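You operate a simulated robot arm through the tools that you are given. There is no shell and no other tool. Be economical: measure what you need, move in short steps, check, and stop when the job is done.

The job below is to be done with a simulated two-armed robot. You get a single attempt, and the scene is never put back.

## Task
Take the blue towel from the island top on the sink side and hang it over the handle of the lower oven door.

It is judged by the outcome, as a careful person would: the job done as asked, and still so three seconds after it is handed in. It fails if anything else is knocked over, pushed out of place, dropped, spilled or broken. Flat cloth is picked up by pressing the open fingertips on it (5 to 10 N) and closing them slowly along it; thin cloth reads only 2 to 8 mm in the jaws.

## Robot
Two 7-joint arms with two-finger parallel grippers on one trunk, on a base that drives. Base frame: it is fixed to the floor where the robot stands at the start and does not move with it; the origin is under the middle of the robot, x ahead of it, y to its left, z up. Lengths are in m, angles in degrees, forces in N, time in s.
The left shoulder is at the start at [0.07, 0.134, 1.176], the right one opposite. Payload 1.57 kg a hand.
The TCP of each hand is the grasp point between the finger pads, 0.03 m short of the fingertips. In the tool frame z runs along the fingers and y along their closing line. The gripper opens to 0.08 m. The fingers are 0.017 m wide and 0.012 m thick; the gripper's body (0.04 by 0.082 m) begins 0.08 m behind the TCP.
Orientation is that of the tool frame in the base frame, as a unit quaternion [w, x, y, z]. With the fingers straight down and closing along the base's y, the tool's x points along the base's -x, its y along +y and its z along -z.

## Interface
- The arms move only by the tool step_arm. It takes "left_series", "right_series" or both (then of equal length, played together; a hand with none holds still); each is a list of rows, each an object of numbers (a shift or turn left out is 0, a gripper value left out holds the last): "x", "y", "z": the shift along the base's x, y, z in m; "wx", "wy", "wz": the turn, a rotation vector about the base's x, y, z in degrees; "gripper": the gripper command, from -1 (shut) to 1 (fully open), values between in proportion. In form: [{"x": .., "y": .., "z": .., "wx": .., "wy": .., "wz": .., "gripper": ..}, ...]. A call has 1 to 10 rows; each row is the pose to reach, as a shift and turn from the pose commanded when the call began. Rows are played at 5 a second. More than 0.05 m and 8.6 degrees between two rows, or a gripper value outside its range, and nothing of the call is played. Where a pose cannot be reached the arm comes as near as it can. A force on the tool above 40 N (or 10 N above the force at the start of the call, whichever is more), or a blocked arm, ends the call early, and 0.2 s more pass. The fingers move at their own pace (about 0.153 m/s each) and stop on an object; they squeeze with about 30 N. The grip force told is the motor's: it shows also when the fingers shut on nothing. Time passes only in rows, and 0.2 s behind the last, so rows that repeat a pose let the fingers close. It gives the time, the measured TCP pose, the force on the tool (base axes), the opening and the grip force at its end, in the units of the frame above (readings bear some noise).
- Cameras (640 x 400 px; columns grow to the right, rows downward): "scene" is now at [0.1305, -0.0014, 1.3915]; the picture's right is [-0.02, -1.00, 0.00], its down [-0.71, 0.01, -0.70] and it looks along [0.70, -0.01, -0.71] (base axes); focal length 250 px, centre (320, 200). "left" rides on the left gripper at [0.072, 0.007, -0.122] in its tool frame; the picture's right is [-0.09, 1.00, 0.00], its down [-0.84, -0.08, -0.54] and it looks along [-0.54, -0.05, 0.84] (tool axes); focal length 238 px, centre (320, 200). "right" rides on the right gripper at [0.072, -0.007, -0.122] in its tool frame; the picture's right is [0.09, 1.00, 0.00], its down [-0.84, 0.08, -0.54] and it looks along [-0.54, 0.05, 0.84] (tool axes); focal length 238 px, centre (320, 200). There is no depth. A picture from a camera that has moved, and an enlarged one, comes with that camera's place and axes in the base frame and with its lens.
- capture(camera): a new picture of that camera. No time passes.
- move_column(by): slides the trunk up (or, below 0, down) by that many m; the arms and the scene camera ride with it, the base frame stays. It gives what a move gives, with no picture.
- roll_base(legs): drives the robot by 1 to 6 legs, each [ahead, left, turn to the left] in m, m and degrees, along the robot's own axes; the way and the turn of a leg run together, so that a leg with both is an arc; at most 1.5 m and 180 degrees a leg. The arms and the cameras ride along, it lands a little off, and it stops where it bumps. It gives what a move gives.
- pan_tilt(pan, tilt): turns the head with the scene camera to pan (to the left, within 86 degrees either way) and tilt (down, from -29 to 69), counted from straight ahead of the robot. It gives what a move gives.
- inspect(camera, box): a new picture of the part [left, top, right, bottom] of that camera's present view, enlarged. No time passes.
- close_job(): hands the job in; it is judged then, once.

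Work in short steps. Places have to be worked out from the pictures, the camera data and where the tool is seen: move nearer, look again, correct. Check each grasp and each placing, and mend what went wrong. You have 120 turns and 100 pictures in all, those below and enlarged ones among them. Open the grippers and draw the arms clear of the work before you hand the job in, unless the task says otherwise; then end with one line.

The tools are called as name(argument=value, ...) on one line, values as JSON. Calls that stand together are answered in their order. step_arm: Moves the arms, as the interface text tells. Its arguments: {"type":"object","properties":{"left_series":{"type":"array","items":{"type":"object","properties":{"x":{"type":"number"},"y":{"type":"number"},"z":{"type":"number"},"wx":{"type":"number"},"wy":{"type":"number"},"wz":{"type":"number"},"gripper":{"type":"number"}}}},"right_series":{"type":"array","items":{"type":"object","properties":{"x":{"type":"number"},"y":{"type":"number"},"z":{"type":"number"},"wx":{"type":"number"},"wy":{"type":"number"},"wz":{"type":"number"},"gripper":{"type":"number"}}}}},"required":[]} The other tools are called the same way: move_column (by) slides the trunk up or down; roll_base (legs) drives the base; pan_tilt (pan, tilt) turns the head that bears the scene camera; capture (camera) takes a picture; inspect (camera, box) takes an enlarged picture of a part of a camera's view; close_job () hands the job in.

At the start:

```text
time_s: 0.0
left_ee_pos: [0.4777, 0.2433, 1.15]
left_tcp_rot: [0.0, -0.001, 1.0, 0.0]
left_ft_force: [0.1, 0.2, 0.6]
left_grip_width: 0.0799
left_grip_force: 0.1
right_ee_pos: [0.4395, -0.1603, 1.1086]
right_tcp_rot: [0.001, 0.0, 1.0, 0.0]
right_ft_force: [-0.2, -0.7, 0.6]
right_grip_width: 0.0801
right_grip_force: 0.0
trunk travel left (down, up): [-0.75, 0.19]
robot x, y, heading: [-0.0002, 0.0014, -0.1]
head pan, tilt: [-0.9, 45.4]
```

scene: 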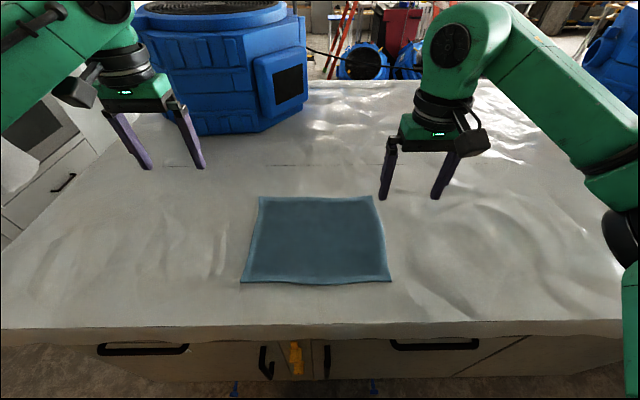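
right: 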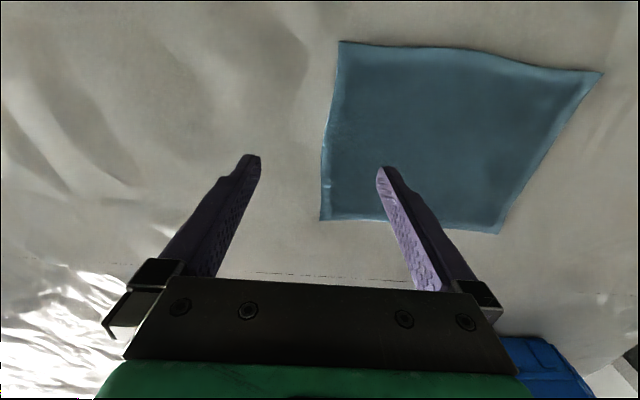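
left: 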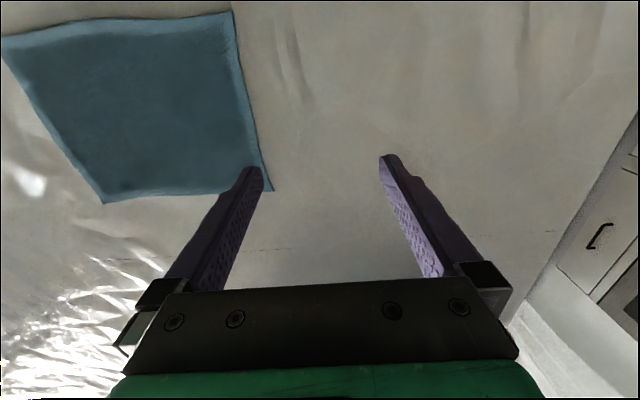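

The towel spans about x 0.39–0.65 and y −0.16–0.17. Next I look around for the oven.

pan_tilt(pan=80, tilt=25)

capture(camera="scene")

pan_tilt(pan=-80, tilt=25)

capture(camera="scene")

pan_tilt(pan=35, tilt=20)

capture(camera="scene")

```text
time_s: 1.5
left_ee_pos: [0.4778, 0.2438, 1.1495]
left_tcp_rot: [0.0, -0.001, 1.0, 0.0]
left_ft_force: [0.0, 0.5, 1.1]
left_grip_width: 0.0802
left_grip_force: 0.0
right_ee_pos: [0.4388, -0.1601, 1.1076]
right_tcp_rot: [0.001, -0.001, 1.0, -0.001]
right_ft_force: [0.6, 0.6, -0.7]
right_grip_width: 0.0798
right_grip_force: 0.0
trunk travel left (down, up): [-0.75, 0.19]
robot x, y, heading: [0.0005, 0.0008, 0.2]
head pan, tilt: [80.0, 25.0]
```

```text
96 pictures are left
camera scene: at [0.0657, 0.0905, 1.4227], right [0.98, -0.17, 0.0], down [-0.07, -0.42, -0.91], along [0.16, 0.89, -0.42], focal length 250 px, centre (320, 200)
```

scene: 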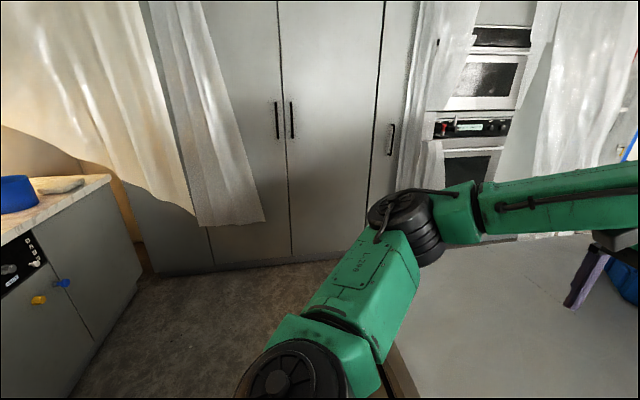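

```text
time_s: 4.0
left_ee_pos: [0.4786, 0.2444, 1.1493]
left_tcp_rot: [0.0, -0.002, 1.0, 0.0]
left_ft_force: [-0.4, 0.4, 0.4]
left_grip_width: 0.0801
left_grip_force: 0.0
right_ee_pos: [0.4384, -0.1613, 1.1078]
right_tcp_rot: [0.0, 0.0, 1.0, 0.0]
right_ft_force: [1.1, -0.3, 0.1]
right_grip_width: 0.08
right_grip_force: 0.1
trunk travel left (down, up): [-0.75, 0.19]
robot x, y, heading: [-0.0018, 0.0003, 0.0]
head pan, tilt: [-80.0, 25.0]
```

```text
95 pictures are left
camera scene: at [0.0656, -0.0909, 1.4227], right [-0.98, -0.17, 0.0], down [-0.07, 0.42, -0.91], along [0.16, -0.89, -0.42], focal length 250 px, centre (320, 200)
```

scene: 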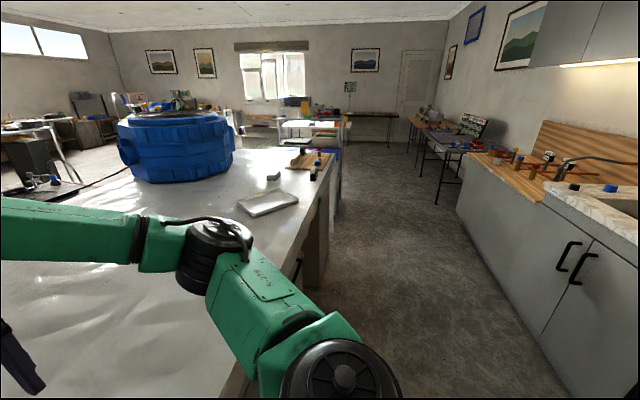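

```text
time_s: 5.9
left_ee_pos: [0.4777, 0.2442, 1.1486]
left_tcp_rot: [0.0, -0.001, 1.0, 0.0]
left_ft_force: [0.6, 0.7, -0.3]
left_grip_width: 0.08
left_grip_force: 0.1
right_ee_pos: [0.4396, -0.1604, 1.1075]
right_tcp_rot: [0.0, 0.0, 1.0, 0.0]
right_ft_force: [-0.2, -0.7, -0.3]
right_grip_width: 0.08
right_grip_force: 0.0
trunk travel left (down, up): [-0.75, 0.19]
robot x, y, heading: [-0.0015, -0.0022, -0.1]
head pan, tilt: [35.0, 20.0]
```

```text
94 pictures are left
camera scene: at [0.1259, 0.0532, 1.4308], right [0.57, -0.82, 0.0], down [-0.28, -0.2, -0.94], along [0.77, 0.54, -0.34], focal length 250 px, centre (320, 200)
```

scene: 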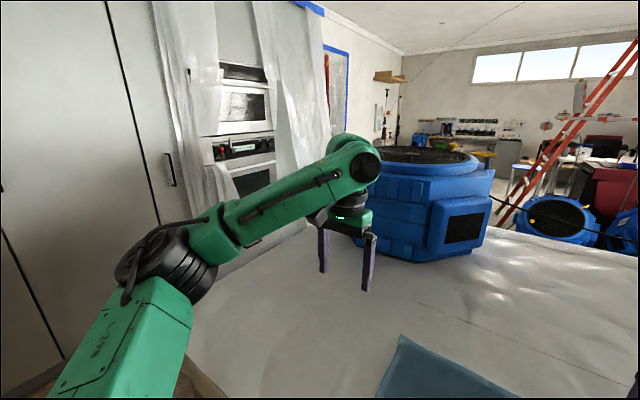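

The ovens are on the left wall, around x≈1.7, y≈1.9. I zoom in on them before picking up.

inspect(camera="scene", box=[160, 40, 320, 240])

pan_tilt(pan=0, tilt=60)

capture(camera="scene")

```text
2.00 times, centred on (240, 140) of scene
camera zoom: at [0.1259, 0.0532, 1.4308], right [0.57, -0.82, 0.0], down [-0.28, -0.2, -0.94], along [0.77, 0.54, -0.34], focal length 499 px, centre (480, 320)
```

zoom: 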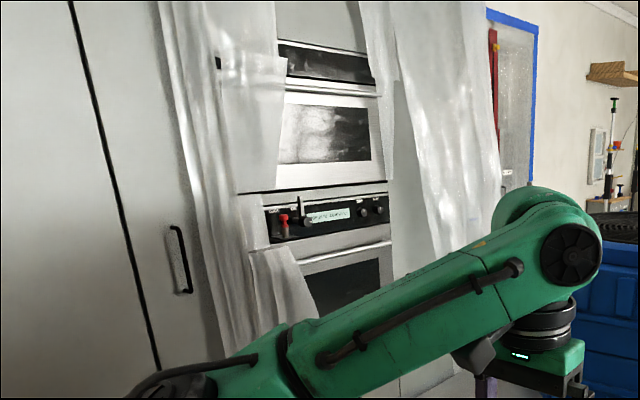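

```text
time_s: 7.0
left_ee_pos: [0.4774, 0.2437, 1.1486]
left_tcp_rot: [0.0, 0.0, 1.0, 0.0]
left_ft_force: [0.2, -0.2, -0.7]
left_grip_width: 0.08
left_grip_force: 0.0
right_ee_pos: [0.4394, -0.1603, 1.1085]
right_tcp_rot: [0.0, 0.0, 1.0, 0.0]
right_ft_force: [-0.2, 0.1, -1.2]
right_grip_width: 0.0797
right_grip_force: 0.0
trunk travel left (down, up): [-0.75, 0.19]
robot x, y, heading: [0.0023, 0.0014, 0.2]
head pan, tilt: [0.0, 60.0]
```

```text
92 pictures are left
camera scene: at [0.1163, -0.0001, 1.3727], right [0.0, -1.0, 0.0], down [-0.87, 0.0, -0.5], along [0.5, 0.0, -0.87], focal length 250 px, centre (320, 200)
```

scene: 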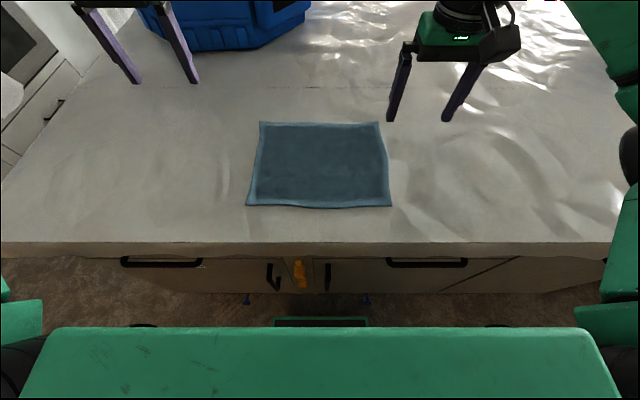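

Near edge of the towel is at x≈0.385, with corners at y≈0.167 and −0.162. I bring both hands above the near edge, just inboard of the corners, half open.

step_arm(left_series=[{"x": -0.013, "y": -0.02, "z": -0.035, "gripper": 0.3}, {"x": -0.026, "y": -0.04, "z": -0.07}, {"x": -0.04, "y": -0.06, "z": -0.105}, {"x": -0.053, "y": -0.08, "z": -0.14}, {"x": -0.066, "y": -0.1, "z": -0.175}, {"x": -0.08, "y": -0.119, "z": -0.21}, {"x": -0.08, "y": -0.119, "z": -0.218}], right_series=[{"x": -0.007, "y": 0.007, "z": -0.03, "gripper": 0.3}, {"x": -0.014, "y": 0.014, "z": -0.06}, {"x": -0.021, "y": 0.021, "z": -0.09}, {"x": -0.028, "y": 0.028, "z": -0.12}, {"x": -0.035, "y": 0.035, "z": -0.15}, {"x": -0.042, "y": 0.04, "z": -0.17}, {"x": -0.042, "y": 0.04, "z": -0.178}])

capture(camera="left")

capture(camera="right")

capture(camera="scene")

```text
time_s: 8.4
left_ee_pos: [0.4049, 0.1298, 0.953]
left_tcp_rot: [0.007, -0.001, 1.0, -0.002]
left_ft_force: [-2.0, -0.2, 8.8]
left_grip_width: 0.052
left_grip_force: 0.0
right_ee_pos: [0.4009, -0.1226, 0.9524]
right_tcp_rot: [0.009, 0.002, 1.0, 0.005]
right_ft_force: [-2.2, -1.6, 10.5]
right_grip_width: 0.0514
right_grip_force: 0.0
trunk travel left (down, up): [-0.75, 0.19]
robot x, y, heading: [0.0025, -0.0003, -0.3]
head pan, tilt: [0.0, 60.0]
stopped in row 6 (right hand): the force on the tool passed its limit (the readings are from after the stop); the commanded pose is now the measured one
```

```text
91 pictures are left
camera left: at [0.3313, 0.1374, 1.0733], right [0.09, 1.0, 0.0], down [0.83, -0.07, 0.55], along [0.55, -0.05, -0.83], focal length 238 px, centre (320, 200)
```

left: 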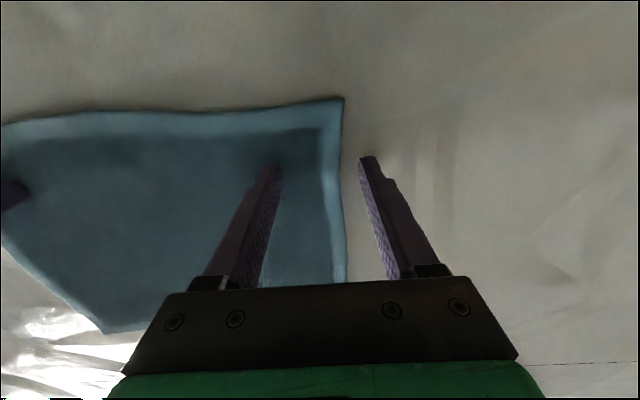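

```text
90 pictures are left
camera right: at [0.3263, -0.1318, 1.0735], right [-0.09, 1.0, 0.01], down [0.83, 0.07, 0.56], along [0.55, 0.06, -0.83], focal length 238 px, centre (320, 200)
```

right: 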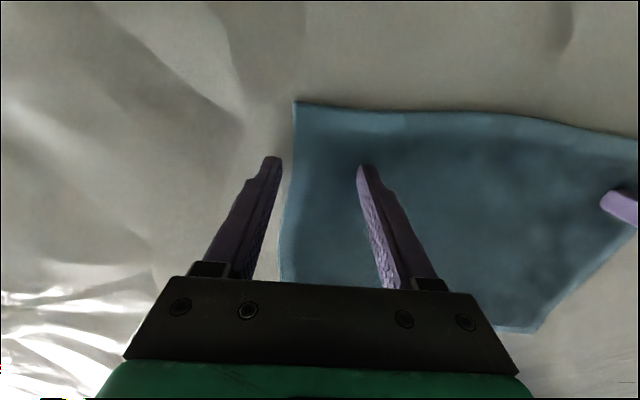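

```text
89 pictures are left
camera scene: at [0.1124, -0.0006, 1.3732], right [0.0, -1.0, 0.0], down [-0.86, 0.0, -0.5], along [0.5, 0.0, -0.86], focal length 250 px, centre (320, 200)
```

scene: 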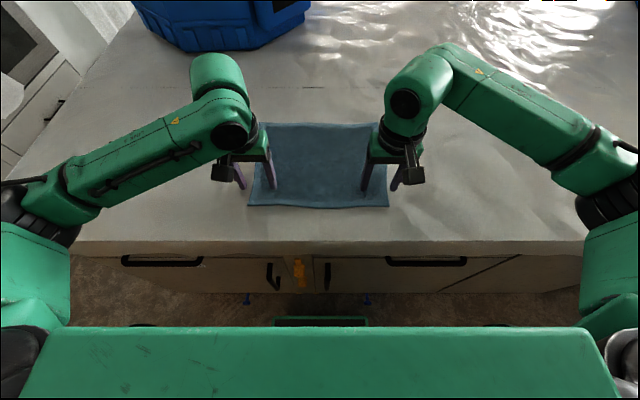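

Both hands met contact at tip z≈0.92, so the cloth lies higher than I assumed. At that height the near edge is x≈0.358 and the sides y≈0.147 and −0.142. I lift a little, shift to just inside the corners, and look again.

step_arm(left_series=[{"z": 0.02}, {"x": -0.015, "y": -0.01, "z": 0.025}, {"x": -0.03, "y": -0.018, "z": 0.025}, {"x": -0.03, "y": -0.018, "z": 0.025}], right_series=[{"z": 0.02}, {"x": -0.013, "y": 0.008, "z": 0.025}, {"x": -0.026, "y": 0.014, "z": 0.025}, {"x": -0.026, "y": 0.014, "z": 0.025}])

capture(camera="left")

capture(camera="right")

```text
time_s: 9.4
left_ee_pos: [0.3776, 0.1102, 0.9729]
left_tcp_rot: [0.005, -0.001, 1.0, -0.001]
left_ft_force: [0.4, 0.4, -1.1]
left_grip_width: 0.0518
left_grip_force: 0.1
right_ee_pos: [0.3766, -0.1095, 0.9752]
right_tcp_rot: [0.007, 0.002, 1.0, 0.005]
right_ft_force: [0.5, 0.2, 0.4]
right_grip_width: 0.052
right_grip_force: 0.0
trunk travel left (down, up): [-0.75, 0.19]
robot x, y, heading: [0.0005, -0.0014, -0.1]
head pan, tilt: [0.0, 60.0]
```

```text
88 pictures are left
camera left: at [0.3056, 0.1178, 1.0943], right [0.09, 1.0, 0.0], down [0.83, -0.07, 0.55], along [0.55, -0.05, -0.83], focal length 238 px, centre (320, 200)
```

left: 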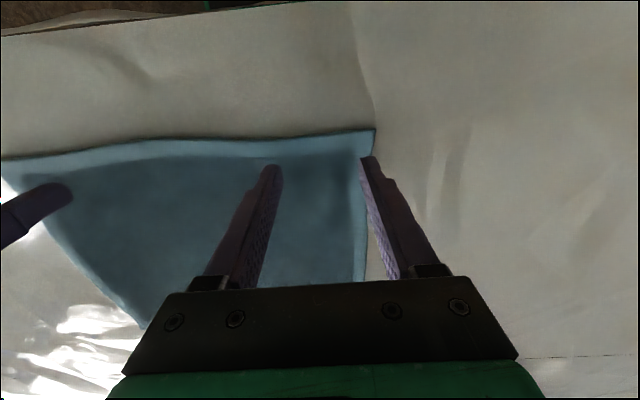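

```text
87 pictures are left
camera right: at [0.3034, -0.1167, 1.0971], right [-0.09, 1.0, 0.01], down [0.83, 0.07, 0.55], along [0.55, 0.05, -0.83], focal length 238 px, centre (320, 200)
```

right: 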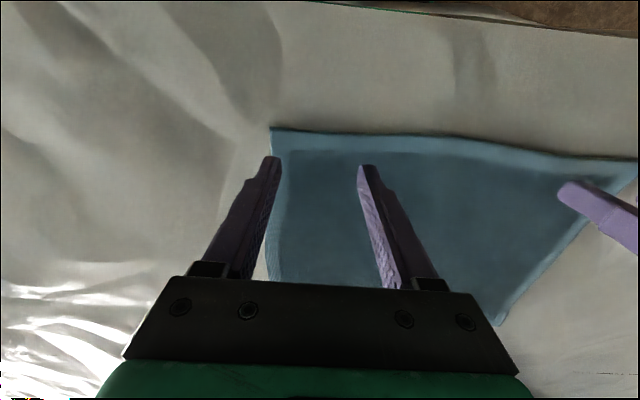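

Corners sit about 1.5 cm beyond the outer fingertips and 1.4 cm nearer me, which is good. I lower slowly to touch.

step_arm(left_series=[{"z": -0.008}, {"z": -0.014}, {"z": -0.018}, {"z": -0.02}, {"z": -0.02}], right_series=[{"z": -0.008}, {"z": -0.014}, {"z": -0.018}, {"z": -0.021}, {"z": -0.021}])

```text
time_s: 10.6
left_ee_pos: [0.3773, 0.1111, 0.9545]
left_tcp_rot: [0.005, -0.002, 1.0, -0.001]
left_ft_force: [0.9, 0.9, 1.1]
left_grip_width: 0.0519
left_grip_force: 0.1
right_ee_pos: [0.3772, -0.1099, 0.9541]
right_tcp_rot: [0.007, 0.001, 1.0, 0.005]
right_ft_force: [-0.1, 0.7, 1.4]
right_grip_width: 0.0517
right_grip_force: 0.0
trunk travel left (down, up): [-0.75, 0.19]
robot x, y, heading: [-0.0018, 0.0004, -0.3]
head pan, tilt: [0.0, 60.0]
```

Hardly any force yet at tip z≈0.924, so I continue down in small steps.

step_arm(left_series=[{"z": -0.002}, {"z": -0.004}, {"z": -0.004}], right_series=[{"z": -0.002}, {"z": -0.004}, {"z": -0.004}])

```text
time_s: 11.4
left_ee_pos: [0.3765, 0.111, 0.9521]
left_tcp_rot: [0.009, -0.002, 1.0, -0.001]
left_ft_force: [3.2, 1.4, 16.2]
left_grip_width: 0.0522
left_grip_force: 0.1
right_ee_pos: [0.376, -0.1089, 0.9532]
right_tcp_rot: [0.01, 0.003, 1.0, 0.005]
right_ft_force: [5.9, -2.0, 25.4]
right_grip_width: 0.0519
right_grip_force: 0.1
trunk travel left (down, up): [-0.75, 0.19]
robot x, y, heading: [-0.0031, -0.0038, 0.0]
head pan, tilt: [0.0, 60.0]
```

Contact confirmed at tip z≈0.922. I ease off to about 7–8 N.

step_arm(left_series=[{"z": 0.0013}, {"z": 0.0013}], right_series=[{"z": 0.0024}, {"z": 0.0024}])

```text
time_s: 12.0
left_ee_pos: [0.3764, 0.1106, 0.9526]
left_tcp_rot: [0.006, -0.001, 1.0, -0.001]
left_ft_force: [3.3, -1.7, 13.3]
left_grip_width: 0.0519
left_grip_force: 0.0
right_ee_pos: [0.3766, -0.1095, 0.9528]
right_tcp_rot: [0.008, 0.001, 1.0, 0.004]
right_ft_force: [3.3, -0.1, 14.6]
right_grip_width: 0.0518
right_grip_force: 0.1
trunk travel left (down, up): [-0.75, 0.19]
robot x, y, heading: [0.0016, 0.0001, 0.1]
head pan, tilt: [0.0, 60.0]
```

Still about 14 N; I ease slightly more and then close slowly.

step_arm(left_series=[{"z": 0.0008, "gripper": 0.3}, {"z": 0.0008, "gripper": 0.1}, {"z": 0.0008, "gripper": -0.1}, {"z": 0.0008, "gripper": -0.3}, {"z": 0.0008, "gripper": -0.5}, {"z": 0.0008, "gripper": -0.7}, {"z": 0.0008, "gripper": -0.85}, {"z": 0.0008, "gripper": -1}, {"z": 0.0008, "gripper": -1}], right_series=[{"z": 0.001, "gripper": 0.3}, {"z": 0.001, "gripper": 0.1}, {"z": 0.001, "gripper": -0.1}, {"z": 0.001, "gripper": -0.3}, {"z": 0.001, "gripper": -0.5}, {"z": 0.001, "gripper": -0.7}, {"z": 0.001, "gripper": -0.85}, {"z": 0.001, "gripper": -1}, {"z": 0.001, "gripper": -1}])

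capture(camera="left")

capture(camera="right")

```text
time_s: 14.0
left_ee_pos: [0.3764, 0.1124, 0.953]
left_tcp_rot: [0.006, -0.001, 1.0, -0.001]
left_ft_force: [0.1, -2.4, 5.6]
left_grip_width: 0.0067
left_grip_force: 26.2
right_ee_pos: [0.3768, -0.108, 0.9548]
right_tcp_rot: [0.008, 0.002, 1.0, 0.005]
right_ft_force: [-0.2, 1.0, 3.7]
right_grip_width: 0.0038
right_grip_force: 25.1
trunk travel left (down, up): [-0.75, 0.19]
robot x, y, heading: [-0.0012, -0.0026, -0.2]
head pan, tilt: [0.0, 60.0]
```

```text
86 pictures are left
camera left: at [0.303, 0.1198, 1.0746], right [0.09, 1.0, 0.0], down [0.83, -0.07, 0.55], along [0.55, -0.05, -0.83], focal length 238 px, centre (320, 200)
```

left: 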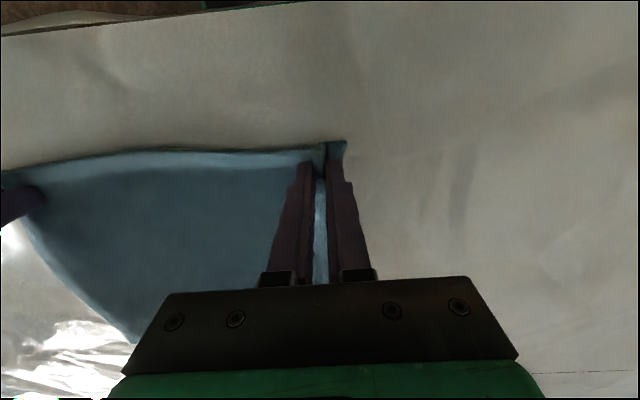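

```text
85 pictures are left
camera right: at [0.3026, -0.1169, 1.075], right [-0.09, 1.0, 0.01], down [0.83, 0.07, 0.56], along [0.55, 0.05, -0.83], focal length 238 px, centre (320, 200)
```

right: 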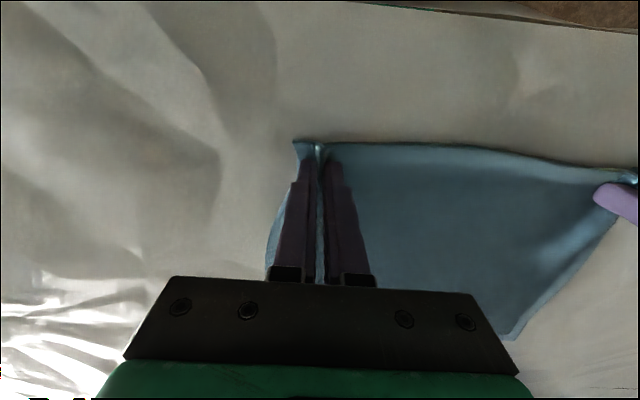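

Both hands hold a pinch of cloth (6.7 and 3.8 mm). I lift together.

step_arm(left_series=[{"z": 0.02}, {"z": 0.05}, {"z": 0.08}, {"z": 0.11}, {"z": 0.14}, {"z": 0.17}, {"z": 0.2}, {"z": 0.23}, {"z": 0.26}, {"z": 0.28}], right_series=[{"z": 0.02}, {"z": 0.05}, {"z": 0.08}, {"z": 0.11}, {"z": 0.14}, {"z": 0.17}, {"z": 0.2}, {"z": 0.23}, {"z": 0.26}, {"z": 0.28}])

pan_tilt(pan=0, tilt=40)

capture(camera="scene")

```text
time_s: 16.2
left_ee_pos: [0.3753, 0.1116, 1.2357]
left_tcp_rot: [0.006, 0.0, 1.0, 0.0]
left_ft_force: [0.6, -3.2, 0.3]
left_grip_width: 0.0062
left_grip_force: 25.9
right_ee_pos: [0.3755, -0.11, 1.2336]
right_tcp_rot: [0.007, 0.002, 1.0, 0.004]
right_ft_force: [-0.1, 2.5, -0.5]
right_grip_width: 0.0039
right_grip_force: 24.9
trunk travel left (down, up): [-0.75, 0.19]
robot x, y, heading: [0.0006, 0.0015, 0.0]
head pan, tilt: [0.0, 60.0]
```

```text
time_s: 17.0
left_ee_pos: [0.3769, 0.1123, 1.2355]
left_tcp_rot: [0.005, -0.001, 1.0, 0.0]
left_ft_force: [0.7, -3.2, -0.3]
left_grip_width: 0.0063
left_grip_force: 25.5
right_ee_pos: [0.3767, -0.1103, 1.2334]
right_tcp_rot: [0.008, 0.002, 1.0, 0.004]
right_ft_force: [0.3, 3.3, -0.7]
right_grip_width: 0.0041
right_grip_force: 24.7
trunk travel left (down, up): [-0.75, 0.19]
robot x, y, heading: [0.0021, 0.0012, -0.1]
head pan, tilt: [0.0, 40.0]
```

```text
84 pictures are left
camera scene: at [0.1349, -0.0003, 1.3993], right [0.0, -1.0, 0.0], down [-0.64, 0.0, -0.77], along [0.77, 0.0, -0.64], focal length 250 px, centre (320, 200)
```

scene: 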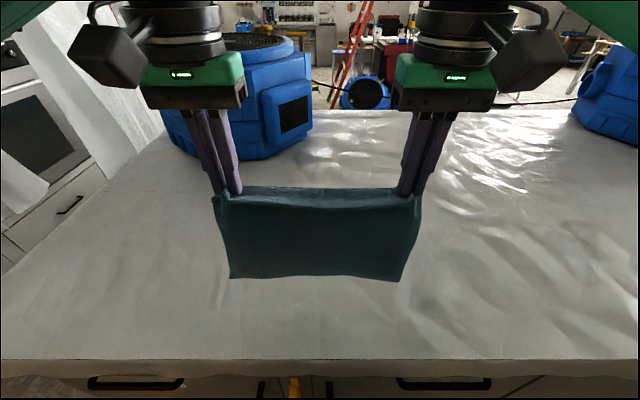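

The towel hangs cleanly from both hands. I back off, slide left past the island, and turn to face the oven wall.

roll_base(legs=[[-0.2, 0, 0], [0, 1.15, 0], [0, 0, 90]])

pan_tilt(pan=-50, tilt=25)

capture(camera="scene")

```text
time_s: 27.9
left_ee_pos: [-0.3112, 1.5309, 1.235]
left_tcp_rot: [-0.005, 0.71, -0.704, -0.002]
left_ft_force: [3.5, -0.7, -0.7]
left_grip_width: 0.0043
left_grip_force: 24.9
right_ee_pos: [-0.0879, 1.5311, 1.2336]
right_tcp_rot: [-0.001, 0.707, -0.707, -0.008]
right_ft_force: [-3.1, 0.4, 0.4]
right_grip_width: 0.0038
right_grip_force: 24.9
trunk travel left (down, up): [-0.75, 0.19]
robot x, y, heading: [-0.198, 1.1529, 90.1]
head pan, tilt: [0.0, 40.0]
```

```text
time_s: 29.1
left_ee_pos: [-0.3098, 1.5319, 1.235]
left_tcp_rot: [-0.005, 0.71, -0.704, -0.003]
left_ft_force: [3.8, 0.2, 1.1]
left_grip_width: 0.0043
left_grip_force: 25.1
right_ee_pos: [-0.0885, 1.5327, 1.2338]
right_tcp_rot: [-0.002, 0.707, -0.707, -0.008]
right_ft_force: [-4.3, 0.1, 1.3]
right_grip_width: 0.0036
right_grip_force: 24.7
trunk travel left (down, up): [-0.75, 0.19]
robot x, y, heading: [-0.1958, 1.1551, 90.2]
head pan, tilt: [-50.0, 25.0]
```

```text
83 pictures are left
camera scene: at [-0.1277, 1.2644, 1.4227], right [0.65, -0.76, 0.0], down [-0.32, -0.27, -0.91], along [0.69, 0.59, -0.42], focal length 250 px, centre (320, 200)
```

scene: 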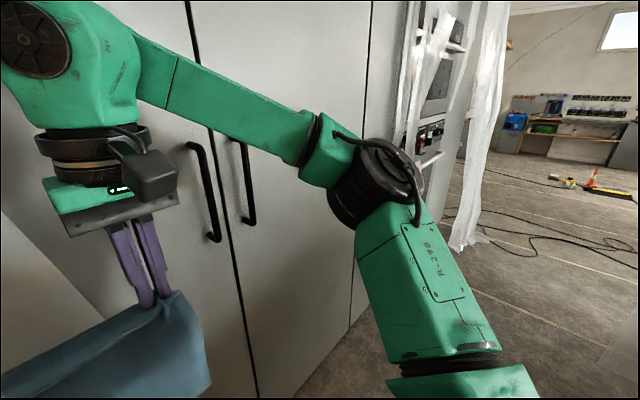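

The oven panel triangulates to x≈1.22–1.86, y≈1.81, with plastic drapes beside it. The left pinch has thinned under sideways tension, so I relax the hands toward each other and then strafe right partway.

step_arm(left_series=[{"x": 0.003}, {"x": 0.005}], right_series=[{"x": -0.003}, {"x": -0.005}])

roll_base(legs=[[-0.03, 0, 0], [0, -1.0, 0]])

pan_tilt(pan=-40, tilt=25)

capture(camera="scene")

```text
time_s: 29.7
left_ee_pos: [-0.307, 1.5328, 1.2351]
left_tcp_rot: [-0.004, 0.71, -0.704, -0.003]
left_ft_force: [0.0, -0.8, -0.4]
left_grip_width: 0.0045
left_grip_force: 24.7
right_ee_pos: [-0.092, 1.5324, 1.2329]
right_tcp_rot: [0.002, -0.707, 0.707, 0.007]
right_ft_force: [1.0, -0.1, -0.3]
right_grip_width: 0.0035
right_grip_force: 23.9
trunk travel left (down, up): [-0.75, 0.19]
robot x, y, heading: [-0.1968, 1.1553, 90.2]
head pan, tilt: [-50.0, 25.0]
```

```text
time_s: 35.3
left_ee_pos: [0.6875, 1.514, 1.2363]
left_tcp_rot: [-0.005, 0.718, -0.696, -0.003]
left_ft_force: [0.4, -0.3, -0.8]
left_grip_width: 0.0043
left_grip_force: 24.8
right_ee_pos: [0.8994, 1.5193, 1.2327]
right_tcp_rot: [-0.002, 0.715, -0.699, -0.007]
right_ft_force: [0.1, 0.2, 0.2]
right_grip_width: 0.0035
right_grip_force: 24.1
trunk travel left (down, up): [-0.75, 0.19]
robot x, y, heading: [0.8055, 1.1399, 91.5]
head pan, tilt: [-50.0, 25.0]
```

```text
time_s: 36.0
left_ee_pos: [0.6871, 1.5141, 1.2353]
left_tcp_rot: [-0.004, 0.717, -0.697, -0.004]
left_ft_force: [-0.4, -0.5, 0.0]
left_grip_width: 0.0045
left_grip_force: 25.6
right_ee_pos: [0.9013, 1.5196, 1.2328]
right_tcp_rot: [-0.002, 0.715, -0.699, -0.008]
right_ft_force: [0.0, -0.2, 0.1]
right_grip_width: 0.0034
right_grip_force: 24.4
trunk travel left (down, up): [-0.75, 0.19]
robot x, y, heading: [0.8051, 1.1424, 91.6]
head pan, tilt: [-40.0, 25.0]
```

```text
82 pictures are left
camera scene: at [0.8599, 1.2617, 1.4227], right [0.78, -0.62, 0.0], down [-0.26, -0.33, -0.91], along [0.56, 0.71, -0.42], focal length 250 px, centre (320, 200)
```

scene: 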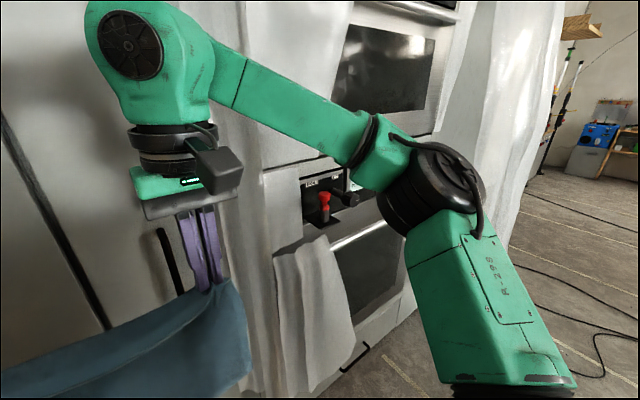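

A plastic flap hangs over the oven's left part. I pull the hands in 7 cm for clearance, strafe a further 0.35 m with heading correction, and look again.

step_arm(left_series=[{"y": -0.03}, {"y": -0.06}, {"y": -0.08}], right_series=[{"y": -0.03}, {"y": -0.06}, {"y": -0.08}])

roll_base(legs=[[0, 0, -1.5], [0, -0.35, 0]])

pan_tilt(pan=-30, tilt=30)

capture(camera="scene")

```text
time_s: 36.9
left_ee_pos: [0.686, 1.433, 1.2355]
left_tcp_rot: [-0.004, 0.717, -0.697, -0.003]
left_ft_force: [1.0, -0.2, -1.5]
left_grip_width: 0.0042
left_grip_force: 25.3
right_ee_pos: [0.9012, 1.4393, 1.2335]
right_tcp_rot: [-0.003, 0.715, -0.699, -0.007]
right_ft_force: [-0.7, -0.3, 0.0]
right_grip_width: 0.0037
right_grip_force: 24.3
trunk travel left (down, up): [-0.75, 0.19]
robot x, y, heading: [0.8039, 1.1379, 91.3]
head pan, tilt: [-40.0, 25.0]
```

```text
time_s: 39.5
left_ee_pos: [1.0339, 1.436, 1.2357]
left_tcp_rot: [-0.005, 0.71, -0.704, -0.002]
left_ft_force: [-0.1, 0.5, -1.0]
left_grip_width: 0.0042
left_grip_force: 25.1
right_ee_pos: [1.2477, 1.439, 1.2336]
right_tcp_rot: [-0.003, 0.708, -0.706, -0.007]
right_ft_force: [-0.1, 1.1, -0.5]
right_grip_width: 0.004
right_grip_force: 24.3
trunk travel left (down, up): [-0.75, 0.19]
robot x, y, heading: [1.1445, 1.1395, 90.3]
head pan, tilt: [-40.0, 25.0]
```

```text
time_s: 40.2
left_ee_pos: [1.0358, 1.4358, 1.236]
left_tcp_rot: [-0.004, 0.709, -0.705, -0.004]
left_ft_force: [-0.3, 0.1, -0.1]
left_grip_width: 0.0043
left_grip_force: 24.9
right_ee_pos: [1.2506, 1.4399, 1.2328]
right_tcp_rot: [-0.002, 0.708, -0.706, -0.009]
right_ft_force: [0.0, 0.3, -0.6]
right_grip_width: 0.0036
right_grip_force: 24.7
trunk travel left (down, up): [-0.75, 0.19]
robot x, y, heading: [1.145, 1.1414, 90.2]
head pan, tilt: [-30.0, 30.0]
```

```text
81 pictures are left
camera scene: at [1.1918, 1.2688, 1.4148], right [0.87, -0.5, 0.0], down [-0.25, -0.43, -0.87], along [0.43, 0.75, -0.5], focal length 250 px, centre (320, 200)
```

scene: 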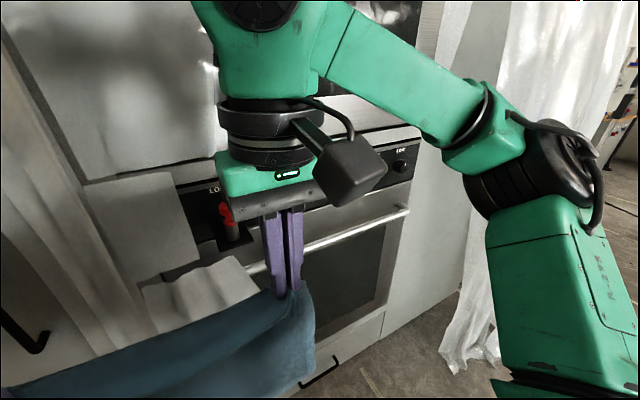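

The lower oven handle is visible: a bar near y≈1.76, z≈0.94, x≈1.27–1.83, with its left part under the plastic flap. I strafe right so the towel is in front of the free section (centre x≈1.6).

roll_base(legs=[[0, -0.45, 0]])

pan_tilt(pan=0, tilt=40)

capture(camera="scene")

capture(camera="right")

capture(camera="left")

```text
time_s: 42.9
left_ee_pos: [1.4908, 1.437, 1.2352]
left_tcp_rot: [-0.004, 0.707, -0.707, -0.002]
left_ft_force: [0.1, -0.7, 1.0]
left_grip_width: 0.0044
left_grip_force: 25.0
right_ee_pos: [1.705, 1.4381, 1.2329]
right_tcp_rot: [0.003, -0.705, 0.709, 0.008]
right_ft_force: [0.7, 0.2, -1.4]
right_grip_width: 0.0036
right_grip_force: 25.2
trunk travel left (down, up): [-0.75, 0.19]
robot x, y, heading: [1.6007, 1.1404, 89.8]
head pan, tilt: [-30.0, 30.0]
```

```text
time_s: 43.9
left_ee_pos: [1.4937, 1.4379, 1.2347]
left_tcp_rot: [0.004, -0.707, 0.708, 0.003]
left_ft_force: [-0.3, 0.1, 0.2]
left_grip_width: 0.0042
left_grip_force: 24.9
right_ee_pos: [1.7062, 1.4385, 1.2327]
right_tcp_rot: [0.002, -0.704, 0.71, 0.008]
right_ft_force: [0.0, 0.5, 0.1]
right_grip_width: 0.0035
right_grip_force: 24.1
trunk travel left (down, up): [-0.75, 0.19]
robot x, y, heading: [1.6007, 1.1382, 89.8]
head pan, tilt: [0.0, 40.0]
```

```text
80 pictures are left
camera scene: at [1.6012, 1.2757, 1.3994], right [1.0, 0.0, 0.0], down [0.0, -0.64, -0.77], along [0.0, 0.77, -0.64], focal length 250 px, centre (320, 200)
```

scene: 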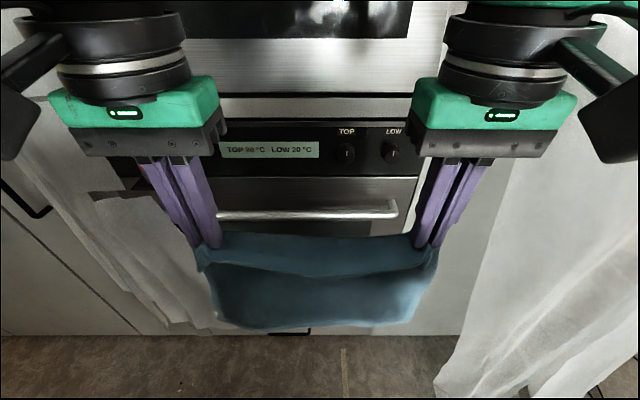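

```text
79 pictures are left
camera right: at [1.7137, 1.3643, 1.3545], right [-1.0, -0.09, 0.01], down [-0.07, 0.83, 0.55], along [-0.05, 0.55, -0.83], focal length 238 px, centre (320, 200)
```

right: 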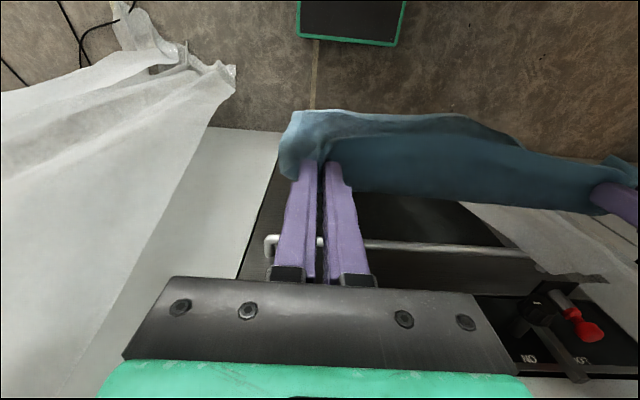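

```text
78 pictures are left
camera left: at [1.4858, 1.365, 1.3561], right [-1.0, 0.09, 0.0], down [0.08, 0.83, 0.55], along [0.05, 0.55, -0.83], focal length 238 px, centre (320, 200)
```

left: 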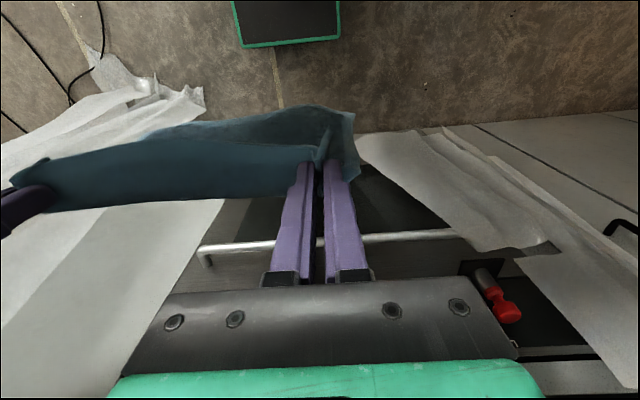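

The bar's right end triangulates to about (1.795, 1.742, 0.97), and the bar is free of plastic from x≈1.3. I need the gap behind the bar, so I zoom in.

inspect(camera="scene", box=[200, 110, 440, 260])

inspect(camera="right", box=[220, 160, 420, 285])

inspect(camera="left", box=[180, 190, 560, 330])

```text
2.67 times, centred on (320, 185) of scene
camera zoom: at [1.6012, 1.2757, 1.3994], right [1.0, 0.0, 0.0], down [0.0, -0.64, -0.77], along [0.0, 0.77, -0.64], focal length 666 px, centre (320, 240)
```

zoom: 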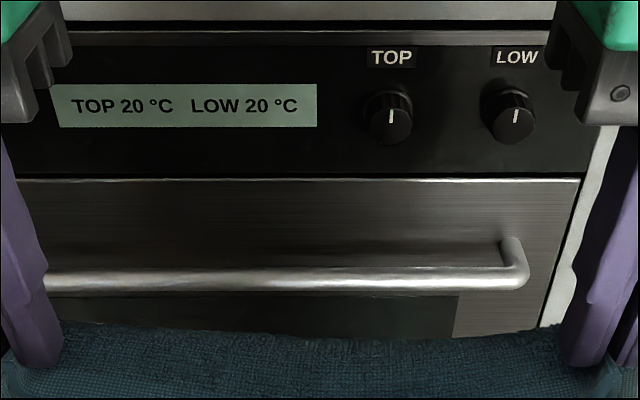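

```text
3.20 times, centred on (320, 222) of right
camera zoom: at [1.7137, 1.3643, 1.3545], right [-1.0, -0.09, 0.01], down [-0.07, 0.83, 0.55], along [-0.05, 0.55, -0.83], focal length 763 px, centre (320, 128)
```

zoom: 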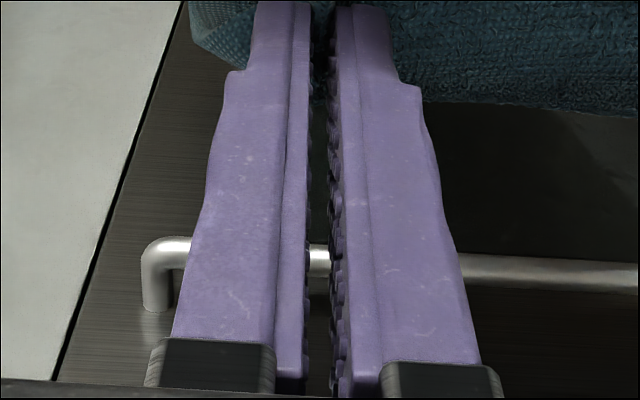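

```text
1.68 times, centred on (370, 260) of left
camera zoom: at [1.4858, 1.365, 1.3561], right [-1.0, 0.09, 0.0], down [0.08, 0.83, 0.55], along [0.05, 0.55, -0.83], focal length 401 px, centre (236, 99)
```

zoom: 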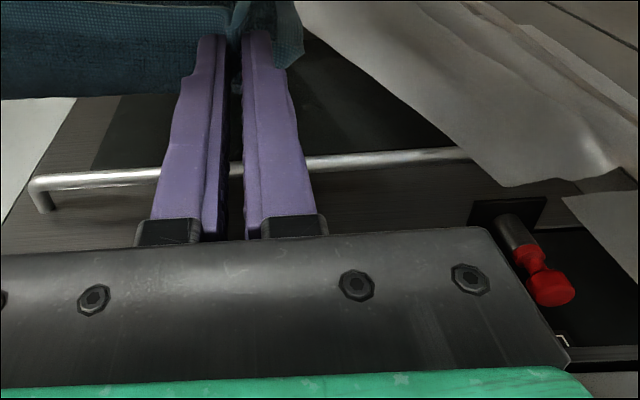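

The gap behind the bar is about 3.4 cm (bar y≈1.734 and radius 1 cm, door y≈1.778), tight for fingers. A better plan is to tilt the hands forward, drop the hanging towel's free edge into the gap, then bring the hands forward over the bar. I strafe left 0.105 m to stay clear of the knobs (x≥1.64), then tilt and raise the hands.

roll_base(legs=[[0, 0.105, 0]])

step_arm(left_series=[{"wx": 7.5, "z": 0.01}, {"wx": 15, "z": 0.02}, {"wx": 22.5, "z": 0.03}, {"wx": 30, "z": 0.04}, {"wx": 37.5, "z": 0.05}, {"wx": 45, "z": 0.06}, {"wx": 45, "z": 0.06}], right_series=[{"wx": 7.5, "z": 0.01}, {"wx": 15, "z": 0.02}, {"wx": 22.5, "z": 0.03}, {"wx": 30, "z": 0.04}, {"wx": 37.5, "z": 0.05}, {"wx": 45, "z": 0.06}, {"wx": 45, "z": 0.06}])

capture(camera="scene")

capture(camera="right")

```text
time_s: 45.0
left_ee_pos: [1.3904, 1.438, 1.2347]
left_tcp_rot: [0.003, -0.707, 0.707, 0.004]
left_ft_force: [0.3, -0.4, 0.1]
left_grip_width: 0.0044
left_grip_force: 24.7
right_ee_pos: [1.6045, 1.4386, 1.2326]
right_tcp_rot: [0.001, -0.705, 0.71, 0.009]
right_ft_force: [0.3, -0.4, -0.1]
right_grip_width: 0.0037
right_grip_force: 25.0
trunk travel left (down, up): [-0.75, 0.19]
robot x, y, heading: [1.4942, 1.1419, 89.7]
head pan, tilt: [0.0, 40.0]
```

```text
time_s: 46.6
left_ee_pos: [1.3856, 1.4423, 1.2985]
left_tcp_rot: [-0.275, 0.662, -0.647, -0.26]
left_ft_force: [0.8, -0.3, 0.2]
left_grip_width: 0.0041
left_grip_force: 25.0
right_ee_pos: [1.6031, 1.4433, 1.2927]
right_tcp_rot: [0.268, -0.647, 0.656, 0.28]
right_ft_force: [-0.3, 0.2, -0.1]
right_grip_width: 0.0035
right_grip_force: 24.8
trunk travel left (down, up): [-0.75, 0.19]
robot x, y, heading: [1.4957, 1.1379, 89.7]
head pan, tilt: [0.0, 40.0]
```

```text
74 pictures are left
camera scene: at [1.4865, 1.2428, 1.3603], right [0.98, 0.19, 0.0], down [0.18, -0.93, -0.31], along [-0.06, 0.3, -0.95], focal length 250 px, centre (320, 200)
```

scene: 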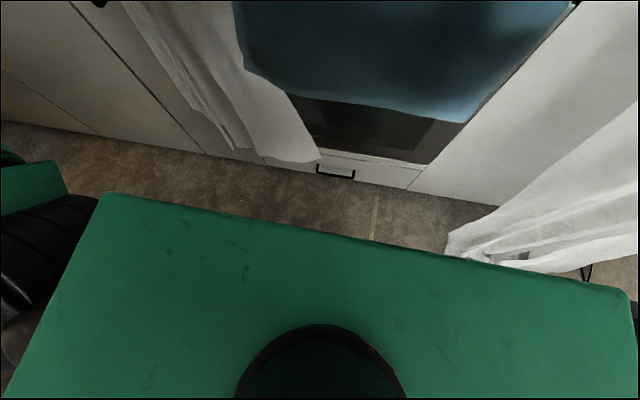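

```text
73 pictures are left
camera right: at [1.61, 1.305, 1.3281], right [-1.0, -0.06, -0.05], down [-0.06, 0.2, 0.98], along [-0.05, 0.98, -0.21], focal length 238 px, centre (320, 200)
```

right: 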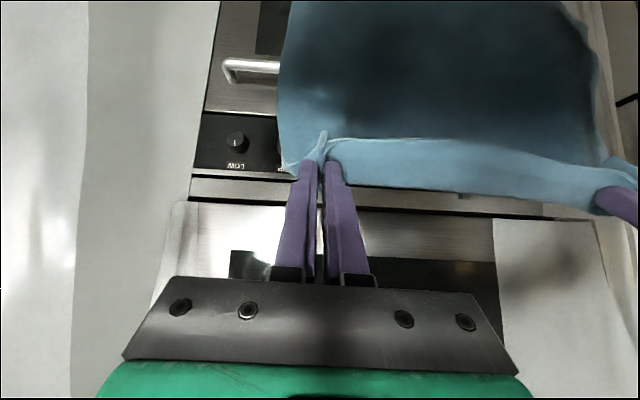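

The head has been nudged off its pose, since the tilted wrists are close to it. I move the hands forward to clear it and reset the head.

step_arm(left_series=[{"y": 0.03}, {"y": 0.06}, {"y": 0.09}, {"y": 0.12}], right_series=[{"y": 0.03}, {"y": 0.06}, {"y": 0.09}, {"y": 0.12}])

pan_tilt(pan=0, tilt=40)

capture(camera="scene")

```text
time_s: 47.6
left_ee_pos: [1.3885, 1.5605, 1.2943]
left_tcp_rot: [0.275, -0.65, 0.653, 0.273]
left_ft_force: [-0.2, 0.3, 0.1]
left_grip_width: 0.0048
left_grip_force: 24.9
right_ee_pos: [1.6025, 1.5613, 1.294]
right_tcp_rot: [0.271, -0.651, 0.652, 0.279]
right_ft_force: [0.2, -0.2, 0.1]
right_grip_width: 0.0034
right_grip_force: 24.0
trunk travel left (down, up): [-0.75, 0.19]
robot x, y, heading: [1.4983, 1.1411, 89.7]
head pan, tilt: [0.0, 40.0]
```

```text
time_s: 48.2
left_ee_pos: [1.3888, 1.5584, 1.2939]
left_tcp_rot: [0.275, -0.651, 0.653, 0.274]
left_ft_force: [-0.4, 0.0, -1.0]
left_grip_width: 0.0045
left_grip_force: 25.2
right_ee_pos: [1.6025, 1.557, 1.2954]
right_tcp_rot: [0.272, -0.65, 0.653, 0.278]
right_ft_force: [-0.1, -0.3, 0.0]
right_grip_width: 0.0037
right_grip_force: 24.4
trunk travel left (down, up): [-0.75, 0.19]
robot x, y, heading: [1.4997, 1.1424, 89.8]
head pan, tilt: [0.0, 40.0]
```

```text
72 pictures are left
camera scene: at [1.4962, 1.2772, 1.3993], right [1.0, 0.0, 0.0], down [0.0, -0.64, -0.77], along [0.0, 0.77, -0.64], focal length 250 px, centre (320, 200)
```

scene: 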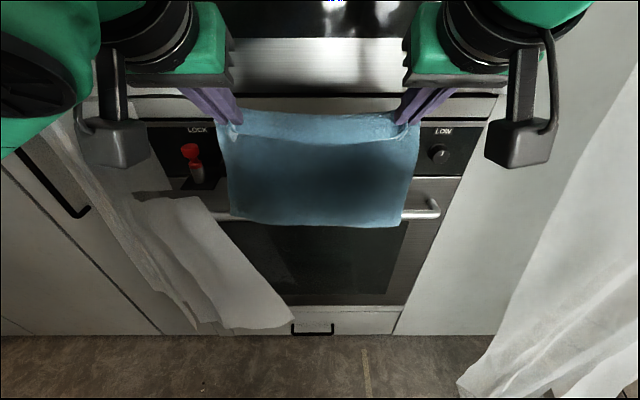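

The head is fine again and the towel hangs well. I drive ahead 0.11 m and re-check positions.

roll_base(legs=[[0.11, 0, 0]])

capture(camera="scene")

capture(camera="left")

capture(camera="right")

```text
time_s: 49.4
left_ee_pos: [1.39, 1.6649, 1.296]
left_tcp_rot: [0.276, -0.65, 0.653, 0.274]
left_ft_force: [-0.4, 0.5, 0.4]
left_grip_width: 0.0042
left_grip_force: 25.0
right_ee_pos: [1.6043, 1.6655, 1.2959]
right_tcp_rot: [0.272, -0.65, 0.653, 0.279]
right_ft_force: [0.4, 0.2, -0.6]
right_grip_width: 0.0037
right_grip_force: 24.9
trunk travel left (down, up): [-0.75, 0.19]
robot x, y, heading: [1.5005, 1.2515, 89.8]
head pan, tilt: [0.0, 40.0]
```

```text
71 pictures are left
camera scene: at [1.4971, 1.3838, 1.3997], right [1.0, -0.01, 0.0], down [0.0, -0.64, -0.77], along [0.0, 0.77, -0.64], focal length 250 px, centre (320, 200)
```

scene: 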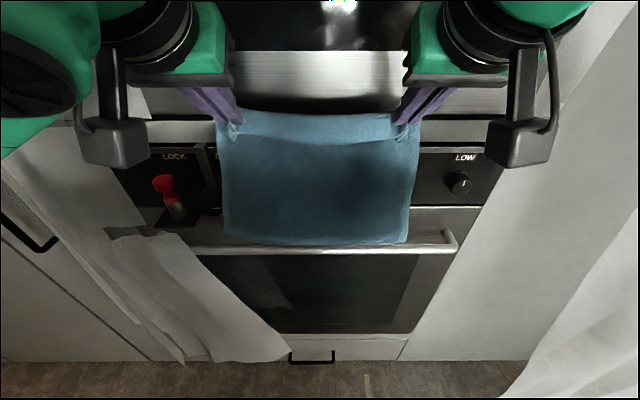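

```text
70 pictures are left
camera left: at [1.3836, 1.5285, 1.3295], right [-1.0, 0.07, 0.07], down [0.08, 0.2, 0.98], along [0.05, 0.98, -0.2], focal length 238 px, centre (320, 200)
```

left: 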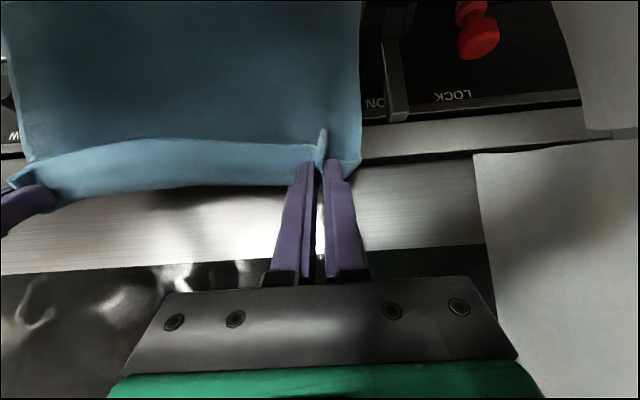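

```text
69 pictures are left
camera right: at [1.6115, 1.5271, 1.3293], right [-1.0, -0.06, -0.05], down [-0.07, 0.19, 0.98], along [-0.05, 0.98, -0.2], focal length 238 px, centre (320, 200)
```

right: 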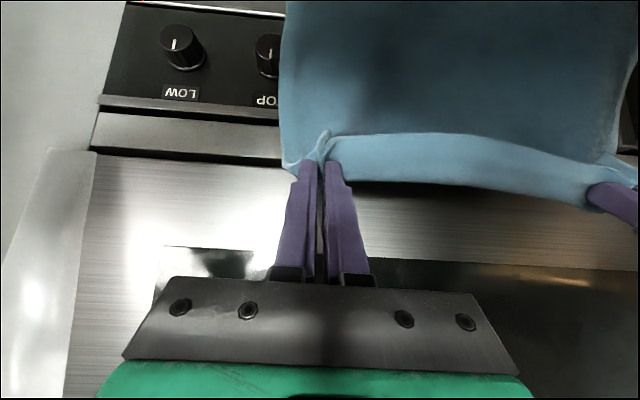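

The towel bottom is at z≈1.04, above the bar, and there's a lever at x≈1.31 and a knob at x≈1.655. I shift 1.5 cm left and approach the door so the towel hangs over the gap.

step_arm(left_series=[{"x": -0.015, "y": 0.015}, {"x": -0.015, "y": 0.03}, {"x": -0.015, "y": 0.045}, {"x": -0.015, "y": 0.06}, {"x": -0.015, "y": 0.07}, {"x": -0.015, "y": 0.07}, {"x": -0.015, "y": 0.07}], right_series=[{"x": -0.015, "y": 0.015}, {"x": -0.015, "y": 0.03}, {"x": -0.015, "y": 0.045}, {"x": -0.015, "y": 0.06}, {"x": -0.015, "y": 0.07}, {"x": -0.015, "y": 0.07}, {"x": -0.015, "y": 0.07}])

capture(camera="scene")

capture(camera="right")

```text
time_s: 51.0
left_ee_pos: [1.3748, 1.7361, 1.2951]
left_tcp_rot: [0.275, -0.65, 0.654, 0.273]
left_ft_force: [0.1, 0.3, -0.9]
left_grip_width: 0.0044
left_grip_force: 24.9
right_ee_pos: [1.5883, 1.7384, 1.2942]
right_tcp_rot: [0.272, -0.65, 0.653, 0.278]
right_ft_force: [0.5, -0.1, 0.1]
right_grip_width: 0.0036
right_grip_force: 24.5
trunk travel left (down, up): [-0.75, 0.19]
robot x, y, heading: [1.4973, 1.2545, 89.8]
head pan, tilt: [0.0, 40.0]
```

```text
68 pictures are left
camera scene: at [1.4968, 1.3861, 1.3994], right [1.0, -0.01, 0.0], down [0.0, -0.64, -0.77], along [0.0, 0.77, -0.64], focal length 250 px, centre (320, 200)
```

scene: 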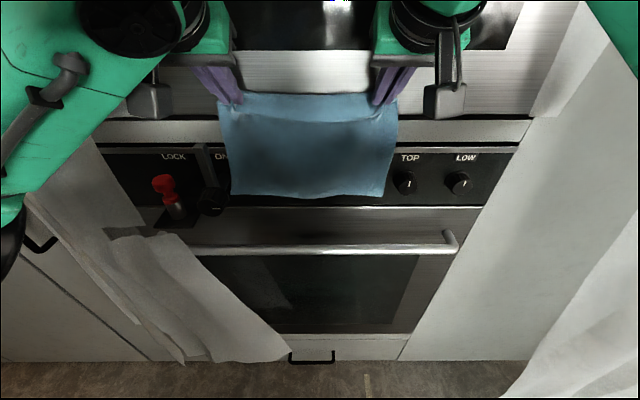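

```text
67 pictures are left
camera right: at [1.5959, 1.6001, 1.3286], right [-1.0, -0.06, -0.06], down [-0.07, 0.19, 0.98], along [-0.05, 0.98, -0.2], focal length 238 px, centre (320, 200)
```

right: 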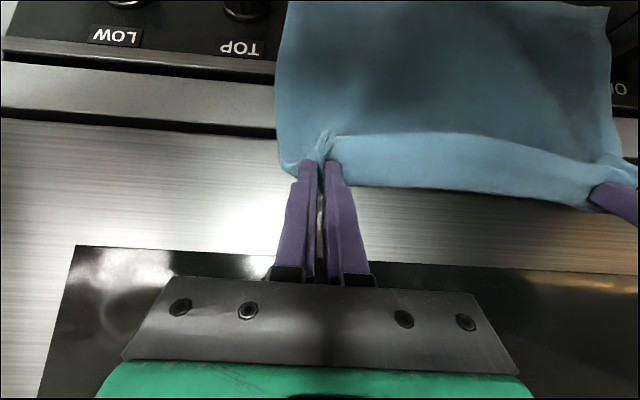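

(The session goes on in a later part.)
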